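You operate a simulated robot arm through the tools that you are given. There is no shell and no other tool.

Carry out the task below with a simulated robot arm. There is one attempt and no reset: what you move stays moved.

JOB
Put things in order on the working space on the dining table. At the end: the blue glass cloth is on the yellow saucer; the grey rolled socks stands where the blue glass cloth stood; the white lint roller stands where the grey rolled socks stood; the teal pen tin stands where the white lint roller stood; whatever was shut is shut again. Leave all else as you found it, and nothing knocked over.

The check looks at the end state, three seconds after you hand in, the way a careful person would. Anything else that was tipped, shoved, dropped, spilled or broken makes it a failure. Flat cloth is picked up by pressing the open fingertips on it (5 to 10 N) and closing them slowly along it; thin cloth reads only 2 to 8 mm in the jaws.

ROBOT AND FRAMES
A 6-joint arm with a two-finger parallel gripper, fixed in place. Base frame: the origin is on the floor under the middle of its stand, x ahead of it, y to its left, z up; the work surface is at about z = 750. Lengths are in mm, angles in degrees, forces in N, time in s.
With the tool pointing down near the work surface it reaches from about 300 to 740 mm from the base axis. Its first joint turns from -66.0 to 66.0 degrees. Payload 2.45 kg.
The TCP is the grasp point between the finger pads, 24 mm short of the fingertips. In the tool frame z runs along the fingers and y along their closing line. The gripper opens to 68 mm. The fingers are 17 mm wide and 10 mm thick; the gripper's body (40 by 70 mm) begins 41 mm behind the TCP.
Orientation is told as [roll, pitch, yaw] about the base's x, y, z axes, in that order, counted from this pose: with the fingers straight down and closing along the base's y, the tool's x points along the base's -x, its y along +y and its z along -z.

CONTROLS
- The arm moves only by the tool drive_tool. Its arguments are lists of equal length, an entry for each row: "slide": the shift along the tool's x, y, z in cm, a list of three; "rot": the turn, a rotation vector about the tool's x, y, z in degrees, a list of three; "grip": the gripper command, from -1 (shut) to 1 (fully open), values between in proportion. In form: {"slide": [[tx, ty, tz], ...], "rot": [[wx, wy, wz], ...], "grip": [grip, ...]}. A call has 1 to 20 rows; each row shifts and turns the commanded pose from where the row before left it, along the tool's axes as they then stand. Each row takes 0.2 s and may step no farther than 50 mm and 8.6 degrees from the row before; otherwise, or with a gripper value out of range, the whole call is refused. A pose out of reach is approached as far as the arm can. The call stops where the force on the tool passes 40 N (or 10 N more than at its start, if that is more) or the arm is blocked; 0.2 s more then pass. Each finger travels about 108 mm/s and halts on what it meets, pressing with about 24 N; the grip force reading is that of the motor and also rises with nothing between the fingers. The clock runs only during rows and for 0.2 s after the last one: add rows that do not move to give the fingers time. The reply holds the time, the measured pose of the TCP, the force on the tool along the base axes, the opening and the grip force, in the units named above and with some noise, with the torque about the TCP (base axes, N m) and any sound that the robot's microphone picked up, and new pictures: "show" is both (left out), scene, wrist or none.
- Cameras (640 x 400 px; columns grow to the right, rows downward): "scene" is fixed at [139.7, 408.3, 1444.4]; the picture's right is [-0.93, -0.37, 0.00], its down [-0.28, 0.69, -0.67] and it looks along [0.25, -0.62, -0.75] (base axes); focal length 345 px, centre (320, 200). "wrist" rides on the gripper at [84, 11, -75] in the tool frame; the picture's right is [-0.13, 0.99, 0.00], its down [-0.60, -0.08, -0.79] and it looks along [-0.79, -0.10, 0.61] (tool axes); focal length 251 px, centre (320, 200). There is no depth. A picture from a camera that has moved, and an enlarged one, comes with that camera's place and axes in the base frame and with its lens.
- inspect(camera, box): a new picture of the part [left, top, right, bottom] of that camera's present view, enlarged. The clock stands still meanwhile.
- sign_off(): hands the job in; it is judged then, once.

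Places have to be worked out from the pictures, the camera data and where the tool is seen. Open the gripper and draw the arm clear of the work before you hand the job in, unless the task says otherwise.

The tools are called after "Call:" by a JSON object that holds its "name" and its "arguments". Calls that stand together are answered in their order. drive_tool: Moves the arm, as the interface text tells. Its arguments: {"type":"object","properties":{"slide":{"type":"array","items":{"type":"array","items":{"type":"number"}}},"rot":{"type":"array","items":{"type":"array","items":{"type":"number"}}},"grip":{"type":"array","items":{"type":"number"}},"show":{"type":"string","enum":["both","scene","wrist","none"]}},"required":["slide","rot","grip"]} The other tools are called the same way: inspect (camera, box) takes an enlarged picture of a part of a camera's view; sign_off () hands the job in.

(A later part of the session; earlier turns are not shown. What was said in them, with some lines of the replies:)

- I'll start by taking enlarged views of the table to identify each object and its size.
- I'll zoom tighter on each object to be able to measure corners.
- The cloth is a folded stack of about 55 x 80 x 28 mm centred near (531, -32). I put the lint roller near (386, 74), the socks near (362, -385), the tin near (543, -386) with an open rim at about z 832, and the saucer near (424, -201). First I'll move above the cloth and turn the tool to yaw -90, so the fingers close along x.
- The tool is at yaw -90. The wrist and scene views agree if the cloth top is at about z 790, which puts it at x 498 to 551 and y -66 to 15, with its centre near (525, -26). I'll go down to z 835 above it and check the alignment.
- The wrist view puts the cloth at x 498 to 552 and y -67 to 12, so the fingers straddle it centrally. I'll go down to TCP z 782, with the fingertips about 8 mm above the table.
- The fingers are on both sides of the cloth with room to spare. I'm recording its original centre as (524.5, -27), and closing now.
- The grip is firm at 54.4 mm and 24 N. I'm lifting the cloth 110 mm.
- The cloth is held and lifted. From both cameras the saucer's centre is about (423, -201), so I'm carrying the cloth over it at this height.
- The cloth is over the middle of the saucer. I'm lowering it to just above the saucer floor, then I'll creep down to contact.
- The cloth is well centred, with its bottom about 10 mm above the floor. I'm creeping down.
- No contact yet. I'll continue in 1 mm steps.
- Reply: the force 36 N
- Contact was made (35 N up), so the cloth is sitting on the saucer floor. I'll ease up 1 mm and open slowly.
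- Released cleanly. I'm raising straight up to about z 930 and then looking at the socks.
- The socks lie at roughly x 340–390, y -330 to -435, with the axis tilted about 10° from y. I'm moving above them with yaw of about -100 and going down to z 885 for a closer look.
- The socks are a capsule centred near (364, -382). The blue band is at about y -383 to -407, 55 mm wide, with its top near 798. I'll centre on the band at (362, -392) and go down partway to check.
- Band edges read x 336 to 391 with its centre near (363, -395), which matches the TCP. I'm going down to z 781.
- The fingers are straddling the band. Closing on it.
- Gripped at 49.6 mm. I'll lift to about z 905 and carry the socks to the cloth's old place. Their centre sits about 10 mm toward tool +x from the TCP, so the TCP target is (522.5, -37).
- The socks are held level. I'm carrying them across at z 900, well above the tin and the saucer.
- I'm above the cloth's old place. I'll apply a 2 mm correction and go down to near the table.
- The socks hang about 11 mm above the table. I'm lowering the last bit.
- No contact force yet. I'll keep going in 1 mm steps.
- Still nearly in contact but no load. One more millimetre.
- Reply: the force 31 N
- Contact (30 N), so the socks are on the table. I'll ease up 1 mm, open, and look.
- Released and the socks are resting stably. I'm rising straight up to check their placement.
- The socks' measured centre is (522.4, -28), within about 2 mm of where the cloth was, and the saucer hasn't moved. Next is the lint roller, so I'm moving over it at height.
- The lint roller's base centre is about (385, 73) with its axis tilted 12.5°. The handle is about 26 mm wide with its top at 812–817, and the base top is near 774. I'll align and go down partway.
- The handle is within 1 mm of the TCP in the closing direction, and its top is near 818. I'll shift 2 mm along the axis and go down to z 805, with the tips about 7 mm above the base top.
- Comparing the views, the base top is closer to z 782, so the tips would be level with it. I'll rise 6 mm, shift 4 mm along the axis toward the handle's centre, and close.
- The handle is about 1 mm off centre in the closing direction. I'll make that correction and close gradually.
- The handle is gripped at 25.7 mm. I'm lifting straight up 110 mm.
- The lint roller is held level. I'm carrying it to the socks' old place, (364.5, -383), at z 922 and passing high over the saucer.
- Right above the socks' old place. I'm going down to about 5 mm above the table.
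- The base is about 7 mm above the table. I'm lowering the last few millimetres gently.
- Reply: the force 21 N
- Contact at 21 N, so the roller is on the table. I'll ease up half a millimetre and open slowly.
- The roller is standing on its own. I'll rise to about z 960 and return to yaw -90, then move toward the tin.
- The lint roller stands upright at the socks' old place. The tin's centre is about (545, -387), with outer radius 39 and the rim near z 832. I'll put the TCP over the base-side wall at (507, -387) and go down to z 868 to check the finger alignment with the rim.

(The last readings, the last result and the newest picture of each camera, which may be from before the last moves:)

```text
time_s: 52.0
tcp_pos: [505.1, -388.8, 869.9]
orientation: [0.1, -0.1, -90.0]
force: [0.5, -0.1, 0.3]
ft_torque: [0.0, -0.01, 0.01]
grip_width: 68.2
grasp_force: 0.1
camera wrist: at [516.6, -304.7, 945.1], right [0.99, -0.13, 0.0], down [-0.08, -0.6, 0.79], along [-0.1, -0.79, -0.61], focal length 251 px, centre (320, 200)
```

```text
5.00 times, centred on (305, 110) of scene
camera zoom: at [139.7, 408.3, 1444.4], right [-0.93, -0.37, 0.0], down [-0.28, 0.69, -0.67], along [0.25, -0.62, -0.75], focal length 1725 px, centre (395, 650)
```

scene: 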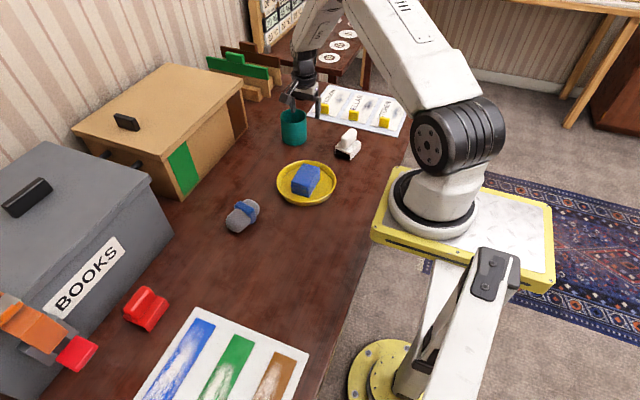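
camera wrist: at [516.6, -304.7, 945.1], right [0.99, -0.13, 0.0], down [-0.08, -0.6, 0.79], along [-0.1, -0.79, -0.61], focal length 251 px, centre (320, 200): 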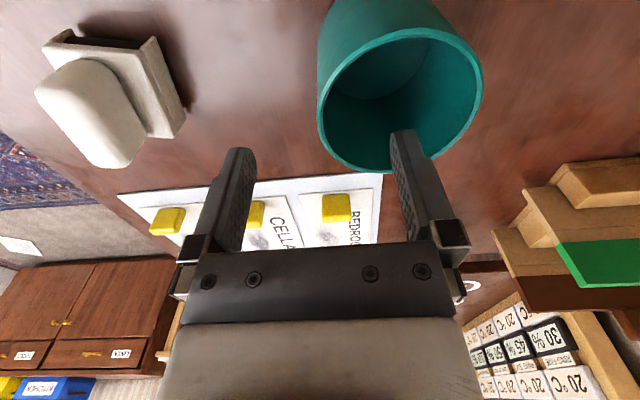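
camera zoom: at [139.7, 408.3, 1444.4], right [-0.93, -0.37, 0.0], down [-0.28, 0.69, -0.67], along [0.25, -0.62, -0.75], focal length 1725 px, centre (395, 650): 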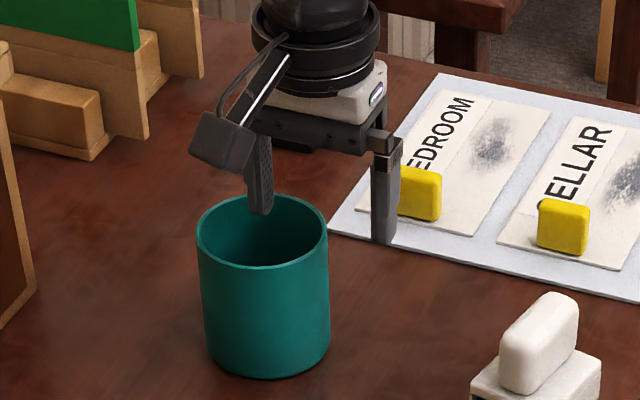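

All rim points agree: centre (545, -387), radius 39.3, rim z about 832. I'll nudge the TCP onto the wall at (507, -387) and go down so the tips are about 40 mm below the rim, one finger inside and one outside.

Call:
{"name": "drive_tool", "arguments": {"slide": [[0.2, 0.13, 0], [0, 0, 1.5], [0, 0, 1.5], [0, 0, 1.5], [0, 0, 1.0], [0, 0, 0]], "rot": [[0, 0, 0], [0, 0, 0], [0, 0, 0], [0, 0, 0], [0, 0, 0], [0, 0, 0]], "grip": [1, 1, 1, 1, 1, 1]}}

Call:
{"name": "inspect", "arguments": {"camera": "scene", "box": [255, 80, 355, 150]}}

```text
time_s: 53.4
tcp_pos: [506.9, -385.3, 814.2]
orientation: [0.1, 0.1, -89.9]
force: [-0.2, 0.4, -0.6]
ft_torque: [0.03, -0.02, -0.02]
grip_width: 67.9
grasp_force: 0.1
camera wrist: at [518.4, -301.6, 889.2], right [0.99, -0.13, 0.0], down [-0.08, -0.6, 0.79], along [-0.1, -0.79, -0.61], focal length 251 px, centre (320, 200)
```

scene: 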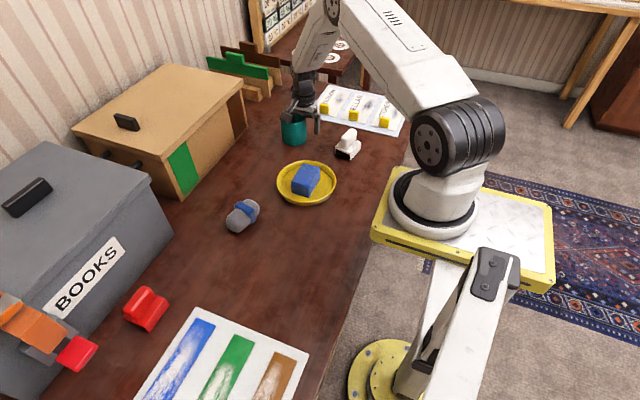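
wrist: 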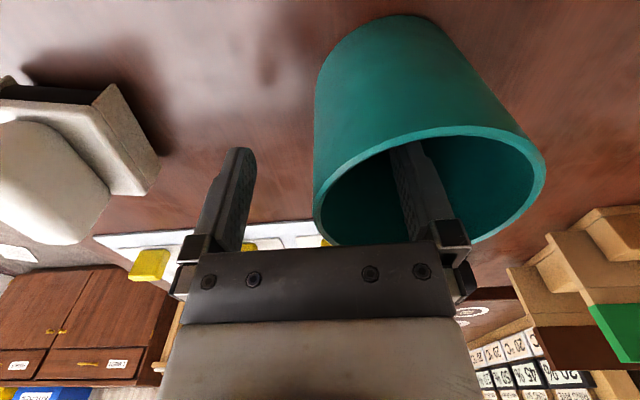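

```text
5.71 times, centred on (305, 115) of scene
camera zoom: at [139.7, 408.3, 1444.4], right [-0.93, -0.37, 0.0], down [-0.28, 0.69, -0.67], along [0.25, -0.62, -0.75], focal length 1971 px, centre (406, 686)
```

zoom: 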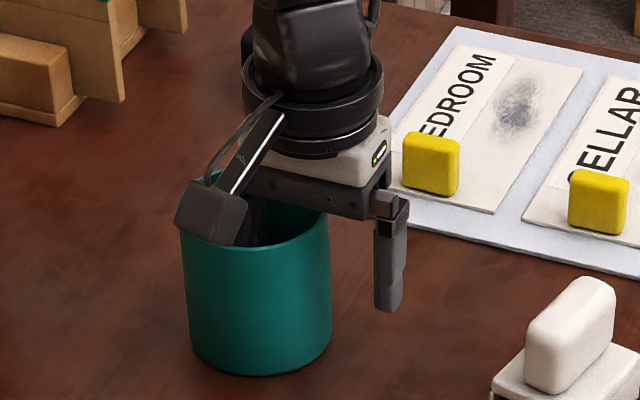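

One finger is inside and one is outside the wall. I'm closing gradually onto the rim wall.

Call:
{"name": "drive_tool", "arguments": {"slide": [[0, 0, 0], [0, 0, 0], [0, 0, 0], [0, 0, 0], [0, 0, 0], [0, 0, 0], [0, 0, 0], [0, 0, 0], [0, 0, 0], [0, 0, 0]], "rot": [[0, 0, 0], [0, 0, 0], [0, 0, 0], [0, 0, 0], [0, 0, 0], [0, 0, 0], [0, 0, 0], [0, 0, 0], [0, 0, 0], [0, 0, 0]], "grip": [0.7, 0.4, 0.1, -0.2, -0.45, -0.6, -0.7, -0.8, -0.9, -1]}}

Call:
{"name": "inspect", "arguments": {"camera": "scene", "box": [255, 80, 355, 150]}}

```text
time_s: 55.6
tcp_pos: [508.5, -386.5, 812.6]
orientation: [0.0, 0.1, -90.0]
force: [-0.3, 0.0, 1.1]
ft_torque: [0.0, 0.05, 0.04]
grip_width: 5.6
grasp_force: 24.2
camera wrist: at [518.4, -301.6, 889.4], right [0.99, -0.13, 0.0], down [-0.08, -0.6, 0.79], along [-0.1, -0.79, -0.61], focal length 251 px, centre (320, 200)
```

scene: 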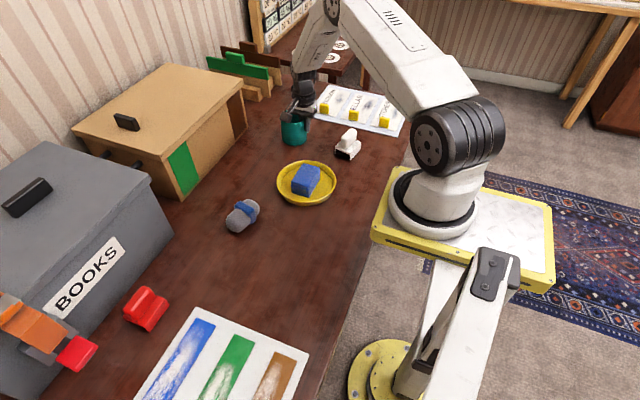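
wrist: 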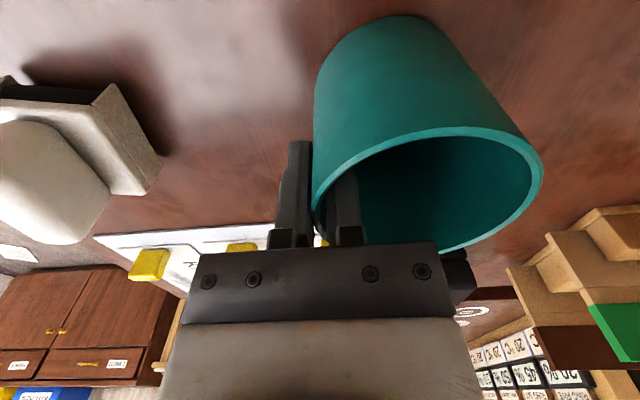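

```text
5.71 times, centred on (305, 115) of scene
camera zoom: at [139.7, 408.4, 1444.4], right [-0.93, -0.37, 0.0], down [-0.28, 0.69, -0.67], along [0.25, -0.62, -0.75], focal length 1971 px, centre (406, 686)
```

zoom: 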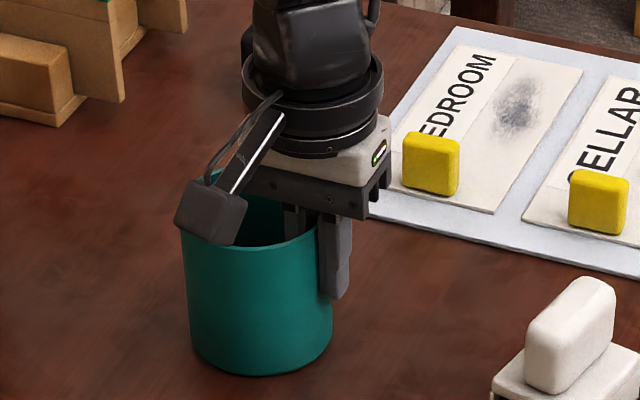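

The wall is gripped. I'm lifting slowly to check the tin stays upright in the grip.

Call:
{"name": "drive_tool", "arguments": {"slide": [[0, 0, -0.3], [0, 0, -0.7], [0, 0, -1.0], [0, 0, -1.0], [0, 0, 0]], "rot": [[0, 0, 0], [0, 0, 0], [0, 0, 0], [0, 0, 0], [0, 0, 0]], "grip": [-1, -1, -1, -1, -1]}}

Call:
{"name": "inspect", "arguments": {"camera": "scene", "box": [255, 75, 355, 150]}}

```text
time_s: 56.8
tcp_pos: [508.1, -384.3, 845.3]
orientation: [0.0, 0.1, -90.0]
force: [0.0, 0.1, -0.6]
ft_torque: [0.0, 0.06, 0.01]
grip_width: 5.6
grasp_force: 23.8
camera wrist: at [519.3, -301.4, 920.8], right [0.99, -0.13, 0.0], down [-0.08, -0.61, 0.79], along [-0.1, -0.79, -0.61], focal length 251 px, centre (320, 200)
```

scene: 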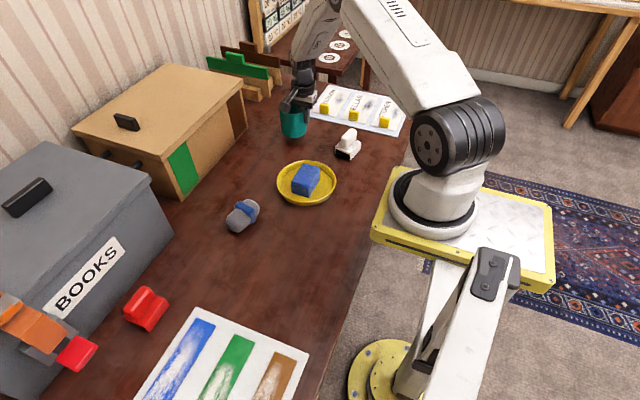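
wrist: 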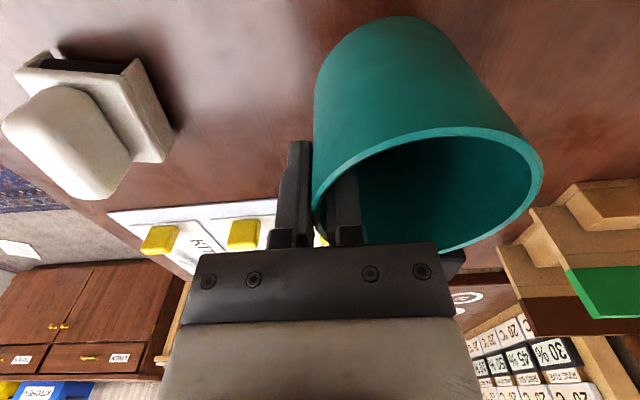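

```text
5.33 times, centred on (305, 112) of scene
camera zoom: at [139.8, 408.3, 1444.4], right [-0.93, -0.37, 0.0], down [-0.28, 0.69, -0.67], along [0.25, -0.62, -0.75], focal length 1840 px, centre (400, 667)
```

zoom: 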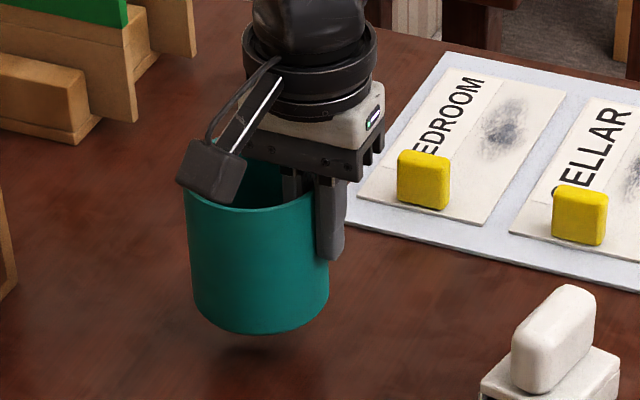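

The tin hangs straight with its grip unchanged. I'm lifting it to about z 940 before the transfer.

Call:
{"name": "drive_tool", "arguments": {"slide": [[0, 0, -1.5], [0, 0, -2.0], [0, 0, -2.0], [0, 0, -2.0], [0, 0, -2.0], [0, 0, 0]], "rot": [[0, 0, 0], [0, 0, 0], [0, 0, 0], [0, 0, 0], [0, 0, 0], [0, 0, 0]], "grip": [-1, -1, -1, -1, -1, -1], "show": "scene"}}

```text
time_s: 58.2
tcp_pos: [505.0, -385.5, 942.1]
orientation: [0.1, 0.1, -90.0]
force: [-0.4, 0.0, -2.1]
ft_torque: [-0.02, 0.06, -0.01]
grip_width: 5.7
grasp_force: 23.8
```

scene: 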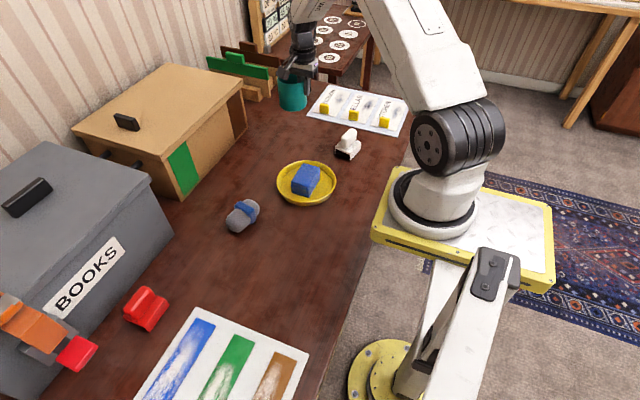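

Now I'll carry it across at z 940 to the TCP target (348, 76), which puts the tin's centre over (384.6, 74.4).

Call:
{"name": "drive_tool", "arguments": {"slide": [[2.0, -0.7, 0], [3.8, -1.33, 0], [3.8, -1.33, 0], [3.8, -1.33, 0], [3.8, -1.33, 0], [3.8, -1.33, 0], [3.8, -1.33, 0], [3.8, -1.33, 0], [3.8, -1.33, 0], [3.8, -1.33, 0], [3.8, -1.33, 0], [3.8, -1.33, 0], [2.2, -0.65, 0], [0, 0, 0]], "rot": [[0, 0, 0], [0, 0, 0], [0, 0, 0], [0, 0, 0], [0, 0, 0], [0, 0, 0], [0, 0, 0], [0, 0, 0], [0, 0, 0], [0, 0, 0], [0, 0, 0], [0, 0, 0], [0, 0, 0], [0, 0, 0]], "grip": [-1, -1, -1, -1, -1, -1, -1, -1, -1, -1, -1, -1, -1, -1]}}

Call:
{"name": "inspect", "arguments": {"camera": "scene", "box": [210, 160, 350, 300]}}

```text
time_s: 61.2
tcp_pos: [347.4, 73.2, 938.0]
orientation: [0.0, 0.1, -90.0]
force: [-0.1, -0.3, -2.1]
ft_torque: [0.01, 0.09, 0.0]
grip_width: 5.8
grasp_force: 24.0
camera wrist: at [358.3, 158.2, 1013.9], right [0.99, -0.13, 0.0], down [-0.08, -0.6, 0.79], along [-0.1, -0.79, -0.61], focal length 251 px, centre (320, 200)
```

scene: 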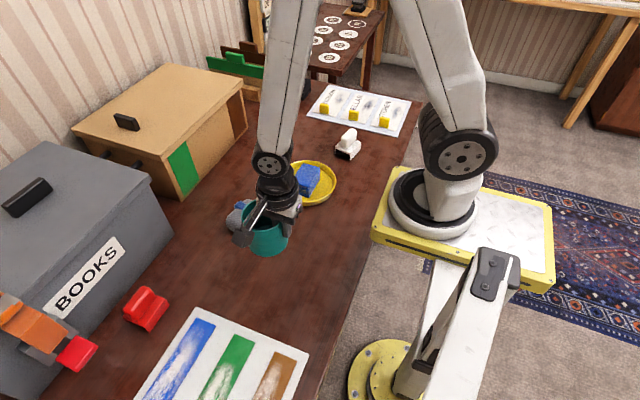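
wrist: 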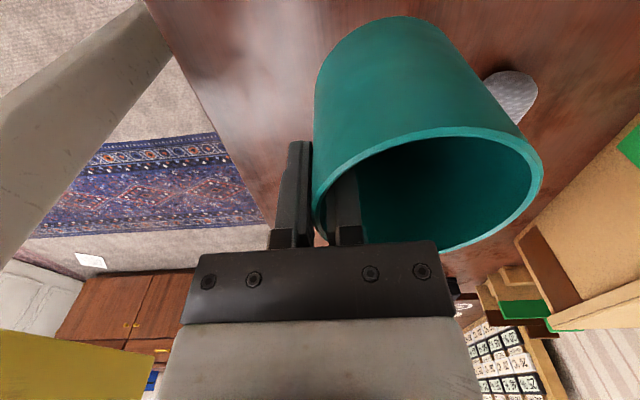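

```text
2.86 times, centred on (280, 230) of scene
camera zoom: at [139.7, 408.4, 1444.4], right [-0.93, -0.37, 0.0], down [-0.28, 0.69, -0.67], along [0.25, -0.62, -0.75], focal length 986 px, centre (434, 114)
```

zoom: 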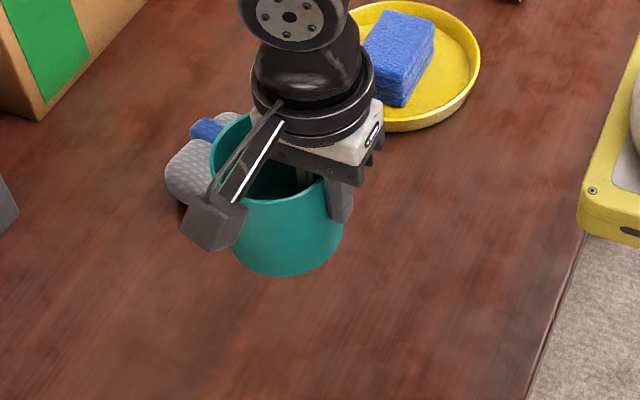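

The tin is over the lint roller's old place. I'll apply a 2 mm correction and go down to just above the table.

Call:
{"name": "drive_tool", "arguments": {"slide": [[0.18, 0.05, 2.0], [0, 0, 3.0], [0, 0, 3.0], [0, 0, 2.0], [0, 0, 1.0], [0, 0, 0]], "rot": [[0, 0, 0], [0, 0, 0], [0, 0, 0], [0, 0, 0], [0, 0, 0], [0, 0, 0]], "grip": [-1, -1, -1, -1, -1, -1]}}

Call:
{"name": "inspect", "arguments": {"camera": "scene", "box": [215, 200, 325, 300]}}

```text
time_s: 62.6
tcp_pos: [346.6, 74.6, 827.6]
orientation: [0.1, 0.1, -90.0]
force: [0.1, 0.3, -1.4]
ft_torque: [-0.02, 0.08, -0.03]
grip_width: 5.8
grasp_force: 23.9
camera wrist: at [358.5, 160.2, 903.1], right [0.99, -0.13, 0.0], down [-0.08, -0.6, 0.79], along [-0.1, -0.79, -0.61], focal length 251 px, centre (320, 200)
```

scene: 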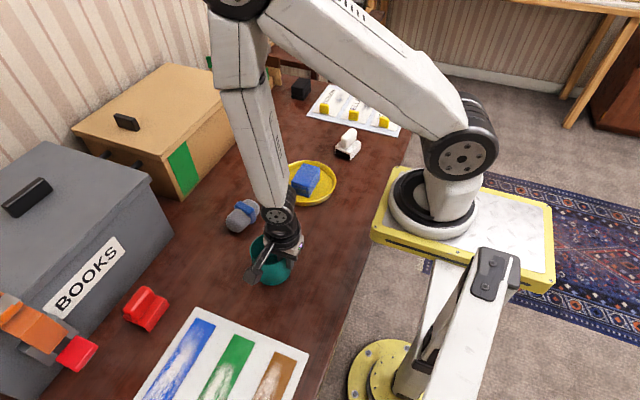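
wrist: 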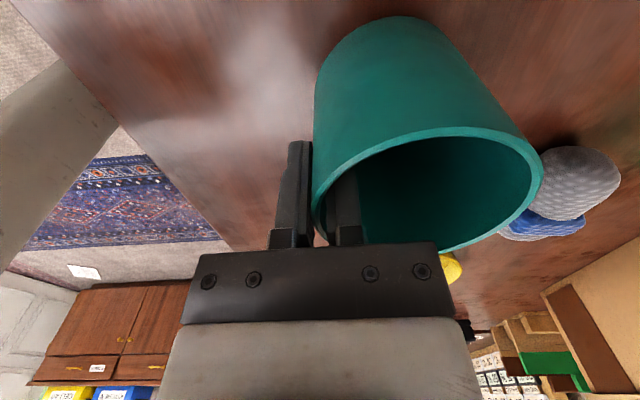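

```text
4.00 times, centred on (270, 250) of scene
camera zoom: at [139.7, 408.4, 1444.4], right [-0.93, -0.37, 0.0], down [-0.28, 0.69, -0.67], along [0.25, -0.62, -0.75], focal length 1380 px, centre (520, 0)
```

zoom: 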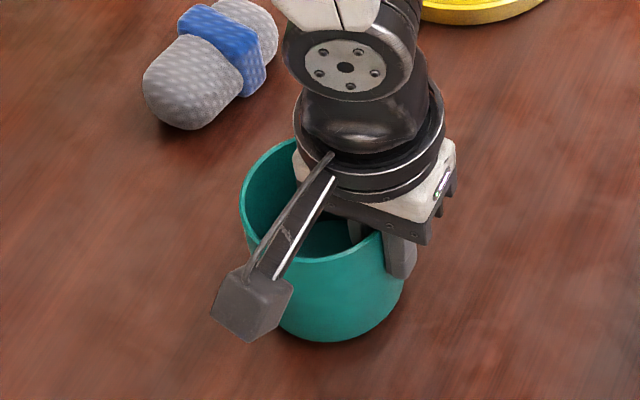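

The tin is about 13 mm above the table. I'm lowering further.

Call:
{"name": "drive_tool", "arguments": {"slide": [[0, 0, 0.5], [0, 0, 0.3], [0, 0, 0.2], [0, 0, 0]], "rot": [[0, 0, 0], [0, 0, 0], [0, 0, 0], [0, 0, 0]], "grip": [-1, -1, -1, -1], "show": "none"}}

```text
time_s: 63.6
tcp_pos: [348.8, 77.6, 819.1]
orientation: [0.1, 0.1, -90.0]
force: [-0.2, -0.6, -1.7]
ft_torque: [0.0, 0.08, -0.03]
grip_width: 5.7
grasp_force: 23.7
```

Call:
{"name": "drive_tool", "arguments": {"slide": [[0, 0, 0.1], [0, 0, 0.1], [0, 0, 0]], "rot": [[0, 0, 0], [0, 0, 0], [0, 0, 0]], "grip": [-1, -1, -1], "show": "none"}}

```text
time_s: 64.4
tcp_pos: [347.9, 77.0, 816.8]
orientation: [0.1, 0.1, -90.0]
force: [0.8, -1.3, -1.1]
ft_torque: [0.01, 0.08, 0.03]
grip_width: 5.8
grasp_force: 24.0
```

Call:
{"name": "drive_tool", "arguments": {"slide": [[0, 0, 0.1], [0, 0, 0]], "rot": [[0, 0, 0], [0, 0, 0]], "grip": [-1, -1], "show": "none"}}

```text
time_s: 65.0
tcp_pos: [347.3, 77.5, 815.4]
orientation: [0.1, 0.1, -90.0]
force: [-0.4, -0.3, -3.2]
ft_torque: [-0.04, 0.1, -0.01]
grip_width: 5.6
grasp_force: 24.1
```

Call:
{"name": "drive_tool", "arguments": {"slide": [[0, 0, 0.1], [0, 0, 0]], "rot": [[0, 0, 0], [0, 0, 0]], "grip": [-1, -1], "show": "none"}}

```text
time_s: 65.6
tcp_pos: [348.1, 75.7, 815.1]
orientation: [0.0, 0.1, -90.0]
force: [-0.1, 0.4, -1.9]
ft_torque: [0.01, 0.11, 0.02]
grip_width: 5.8
grasp_force: 24.0
```

Call:
{"name": "drive_tool", "arguments": {"slide": [[0, 0, 0.1], [0, 0, 0]], "rot": [[0, 0, 0], [0, 0, 0]], "grip": [-1, -1], "show": "none"}}

```text
time_s: 66.2
tcp_pos: [347.6, 75.8, 813.9]
orientation: [0.1, 0.0, -90.0]
force: [0.4, -5.4, 16.4]
ft_torque: [-0.38, 0.04, 0.0]
grip_width: 5.9
grasp_force: 24.1
```

Contact at 16 N, so the tin is on the table. I'll ease up half a millimetre and open gradually.

Call:
{"name": "drive_tool", "arguments": {"slide": [[0, 0, -0.05], [0, 0, 0], [0, 0, 0], [0, 0, 0], [0, 0, 0], [0, 0, 0], [0, 0, 0], [0, 0, 0]], "rot": [[0, 0, 0], [0, 0, 0], [0, 0, 0], [0, 0, 0], [0, 0, 0], [0, 0, 0], [0, 0, 0], [0, 0, 0]], "grip": [-1, -0.7, -0.5, -0.2, 0.1, 0.4, 0.6, 0.6]}}

Call:
{"name": "inspect", "arguments": {"camera": "scene", "box": [215, 200, 325, 300]}}

```text
time_s: 68.0
tcp_pos: [348.2, 76.5, 813.9]
orientation: [0.0, 0.1, -90.0]
force: [0.0, 0.3, 0.6]
ft_torque: [-0.02, -0.01, 0.02]
grip_width: 54.2
grasp_force: 0.1
camera wrist: at [358.6, 161.1, 889.8], right [0.99, -0.13, 0.0], down [-0.08, -0.6, 0.79], along [-0.1, -0.79, -0.61], focal length 251 px, centre (320, 200)
```

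scene: 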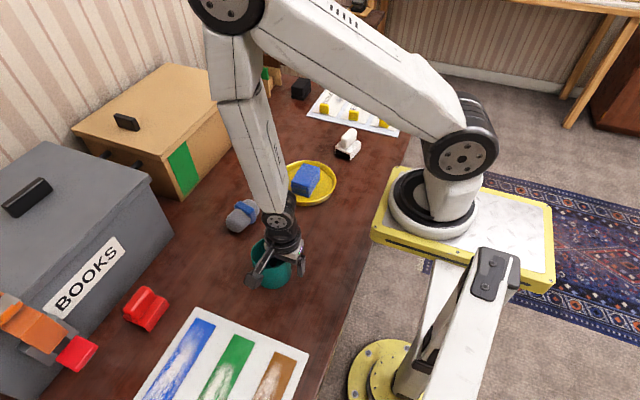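
wrist: 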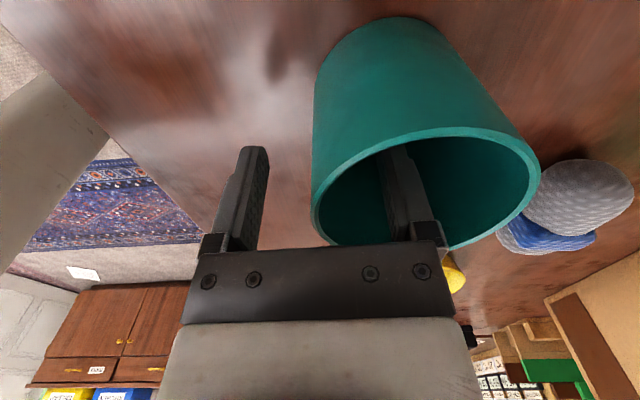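

```text
4.00 times, centred on (270, 250) of scene
camera zoom: at [139.7, 408.3, 1444.4], right [-0.93, -0.37, 0.0], down [-0.28, 0.69, -0.67], along [0.25, -0.62, -0.75], focal length 1380 px, centre (520, 0)
```

zoom: 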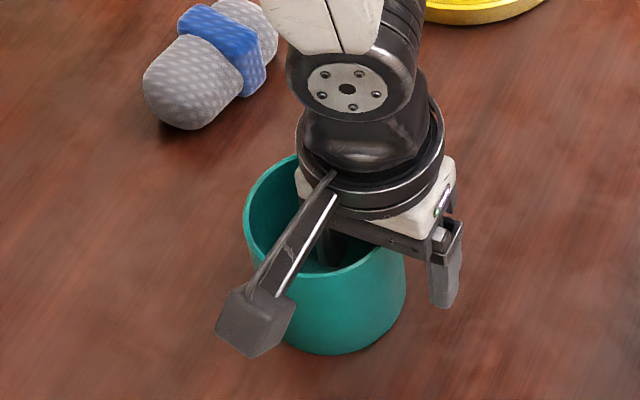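

The tin is released and both fingers are clear of the wall. I'm rising straight up well above the rim.

Call:
{"name": "drive_tool", "arguments": {"slide": [[0, 0, -1.5], [0, 0, -2.5], [0, 0, -3.0], [0, 0, -3.5], [0, 0, -3.5], [0, 0, -3.0], [0, 0, 0]], "rot": [[0, 0, 0], [0, 0, 0], [0, 0, 0], [0, 0, 0], [0, 0, 0], [0, 0, 0], [0, 0, 0]], "grip": [0.6, 0.6, 0.6, 0.6, 0.6, 0.6, 0.6]}}

Call:
{"name": "inspect", "arguments": {"camera": "scene", "box": [220, 210, 320, 300]}}

Call:
{"name": "inspect", "arguments": {"camera": "scene", "box": [310, 120, 390, 170]}}

```text
time_s: 69.6
tcp_pos: [345.5, 77.2, 984.9]
orientation: [0.1, 0.0, -90.0]
force: [0.6, 0.2, -0.2]
ft_torque: [-0.02, -0.01, 0.0]
grip_width: 54.2
grasp_force: 0.0
camera wrist: at [355.7, 160.0, 1060.1], right [0.99, -0.13, 0.0], down [-0.08, -0.6, 0.79], along [-0.1, -0.79, -0.61], focal length 251 px, centre (320, 200)
```

scene: 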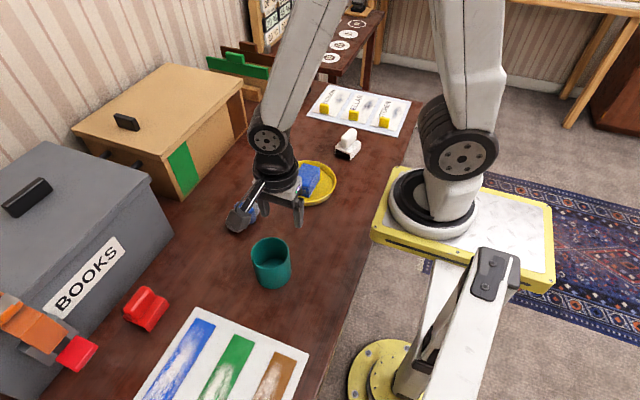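
wrist: 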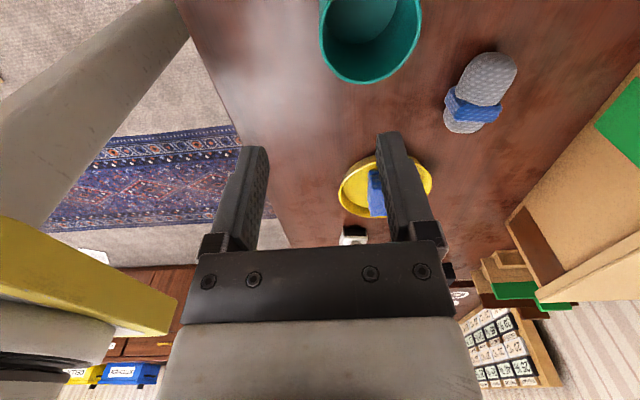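

```text
4.44 times, centred on (270, 255) of scene
camera zoom: at [139.7, 408.3, 1444.4], right [-0.93, -0.37, 0.0], down [-0.28, 0.69, -0.67], along [0.25, -0.62, -0.75], focal length 1533 px, centre (542, -44)
```

zoom: 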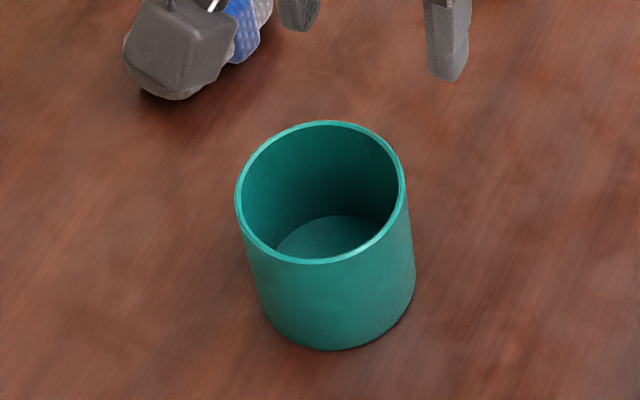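

```text
8.00 times, centred on (350, 145) of scene
camera zoom: at [139.7, 408.3, 1444.4], right [-0.93, -0.37, 0.0], down [-0.28, 0.69, -0.67], along [0.25, -0.62, -0.75], focal length 2759 px, centre (80, 640)
```

zoom: 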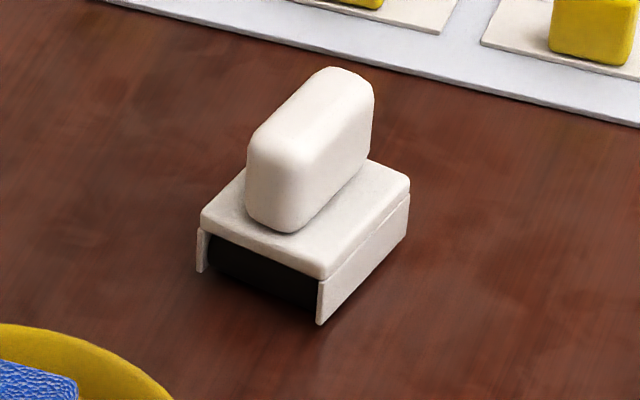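

By the scene camera the tin's centre is (383, 75) and the lint roller's is (364, -386), both within about 3 mm of target and upright. I'm drawing the arm back up to roughly its starting pose, fully open, for a final look.

Call:
{"name": "drive_tool", "arguments": {"slide": [[0, 0, -2.5], [-1.9, 2.8, -1.25], [-1.9, 2.8, -1.25], [-1.9, 2.8, -1.25], [-1.9, 2.8, -1.25], [0, 0, 0], [0, 0, 0]], "rot": [[0, 0, 0], [0, 0, 0], [0, 0, 0], [0, 0, 0], [0, 0, 0], [0, 0, 0], [0, 0, 0]], "grip": [0.6, 0.8, 1, 1, 1, 1, 1]}}

Call:
{"name": "inspect", "arguments": {"camera": "scene", "box": [180, 80, 420, 300]}}

Call:
{"name": "inspect", "arguments": {"camera": "scene", "box": [0, 140, 320, 400]}}

```text
time_s: 71.2
tcp_pos: [458.2, 0.3, 1059.1]
orientation: [0.1, 0.1, -90.0]
force: [-0.3, 0.1, 0.5]
ft_torque: [-0.01, -0.02, -0.02]
grip_width: 68.2
grasp_force: 0.0
camera wrist: at [469.3, 85.2, 1134.8], right [0.99, -0.13, 0.0], down [-0.08, -0.6, 0.79], along [-0.1, -0.79, -0.61], focal length 251 px, centre (320, 200)
```

scene: 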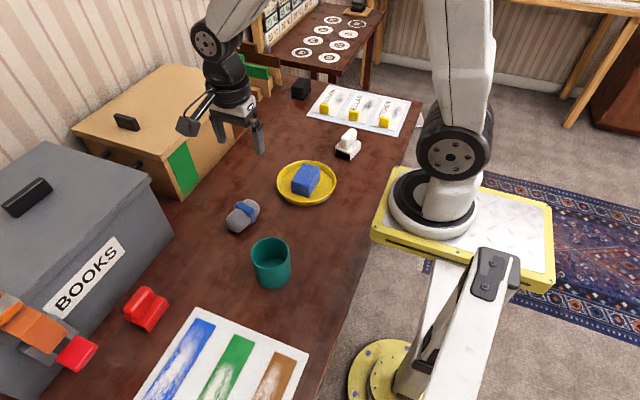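
wrist: 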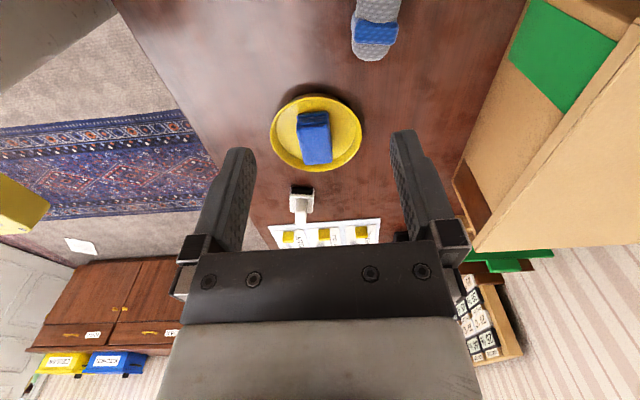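

```text
1.82 times, centred on (300, 190) of scene
camera zoom: at [139.7, 408.3, 1444.4], right [-0.93, -0.37, 0.0], down [-0.28, 0.69, -0.67], along [0.25, -0.62, -0.75], focal length 627 px, centre (356, 218)
```

zoom: 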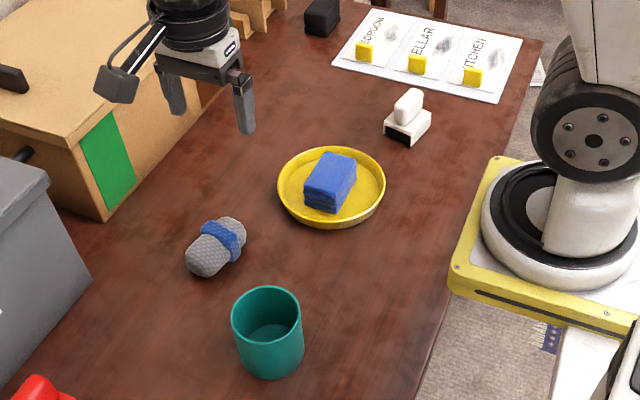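

```text
1.54 times, centred on (160, 270) of scene
camera zoom: at [139.7, 408.3, 1444.4], right [-0.93, -0.37, 0.0], down [-0.28, 0.69, -0.67], along [0.25, -0.62, -0.75], focal length 531 px, centre (566, 92)
```

zoom: 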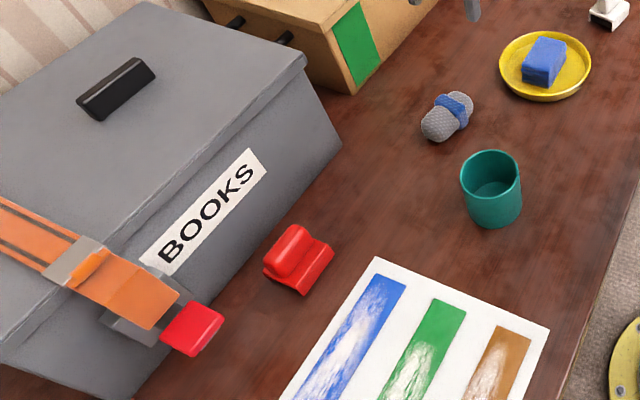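

All four items are in place. The cloth is on the saucer, the socks are where the cloth was, the lint roller is where the socks were, and the tin is where the lint roller was, standing upright. The other objects look unmoved and the boxes are still shut. The gripper is open and clear of the work, so I'm handing in.

Call:
{"name": "sign_off", "arguments": {}}

```text
The job is handed in.
```

The job is handed in and all four items are where you asked. The positions below come from the cameras just before hand-in; I haven't seen the check's verdict.

| Item | Now at | Distance from target |
|---|---|---|
| Blue glass cloth | On the yellow saucer, near its centre | – |
| Grey rolled socks | Where the cloth was | about 2 mm |
| White lint roller | Where the socks were, upright | about 3 mm |
| Teal pen tin | Where the lint roller was, upright | about 2 mm |

I opened nothing, so both boxes are still shut. The rest of the table looks unmoved and nothing was knocked over. The gripper is open and the arm is drawn up clear of the table.
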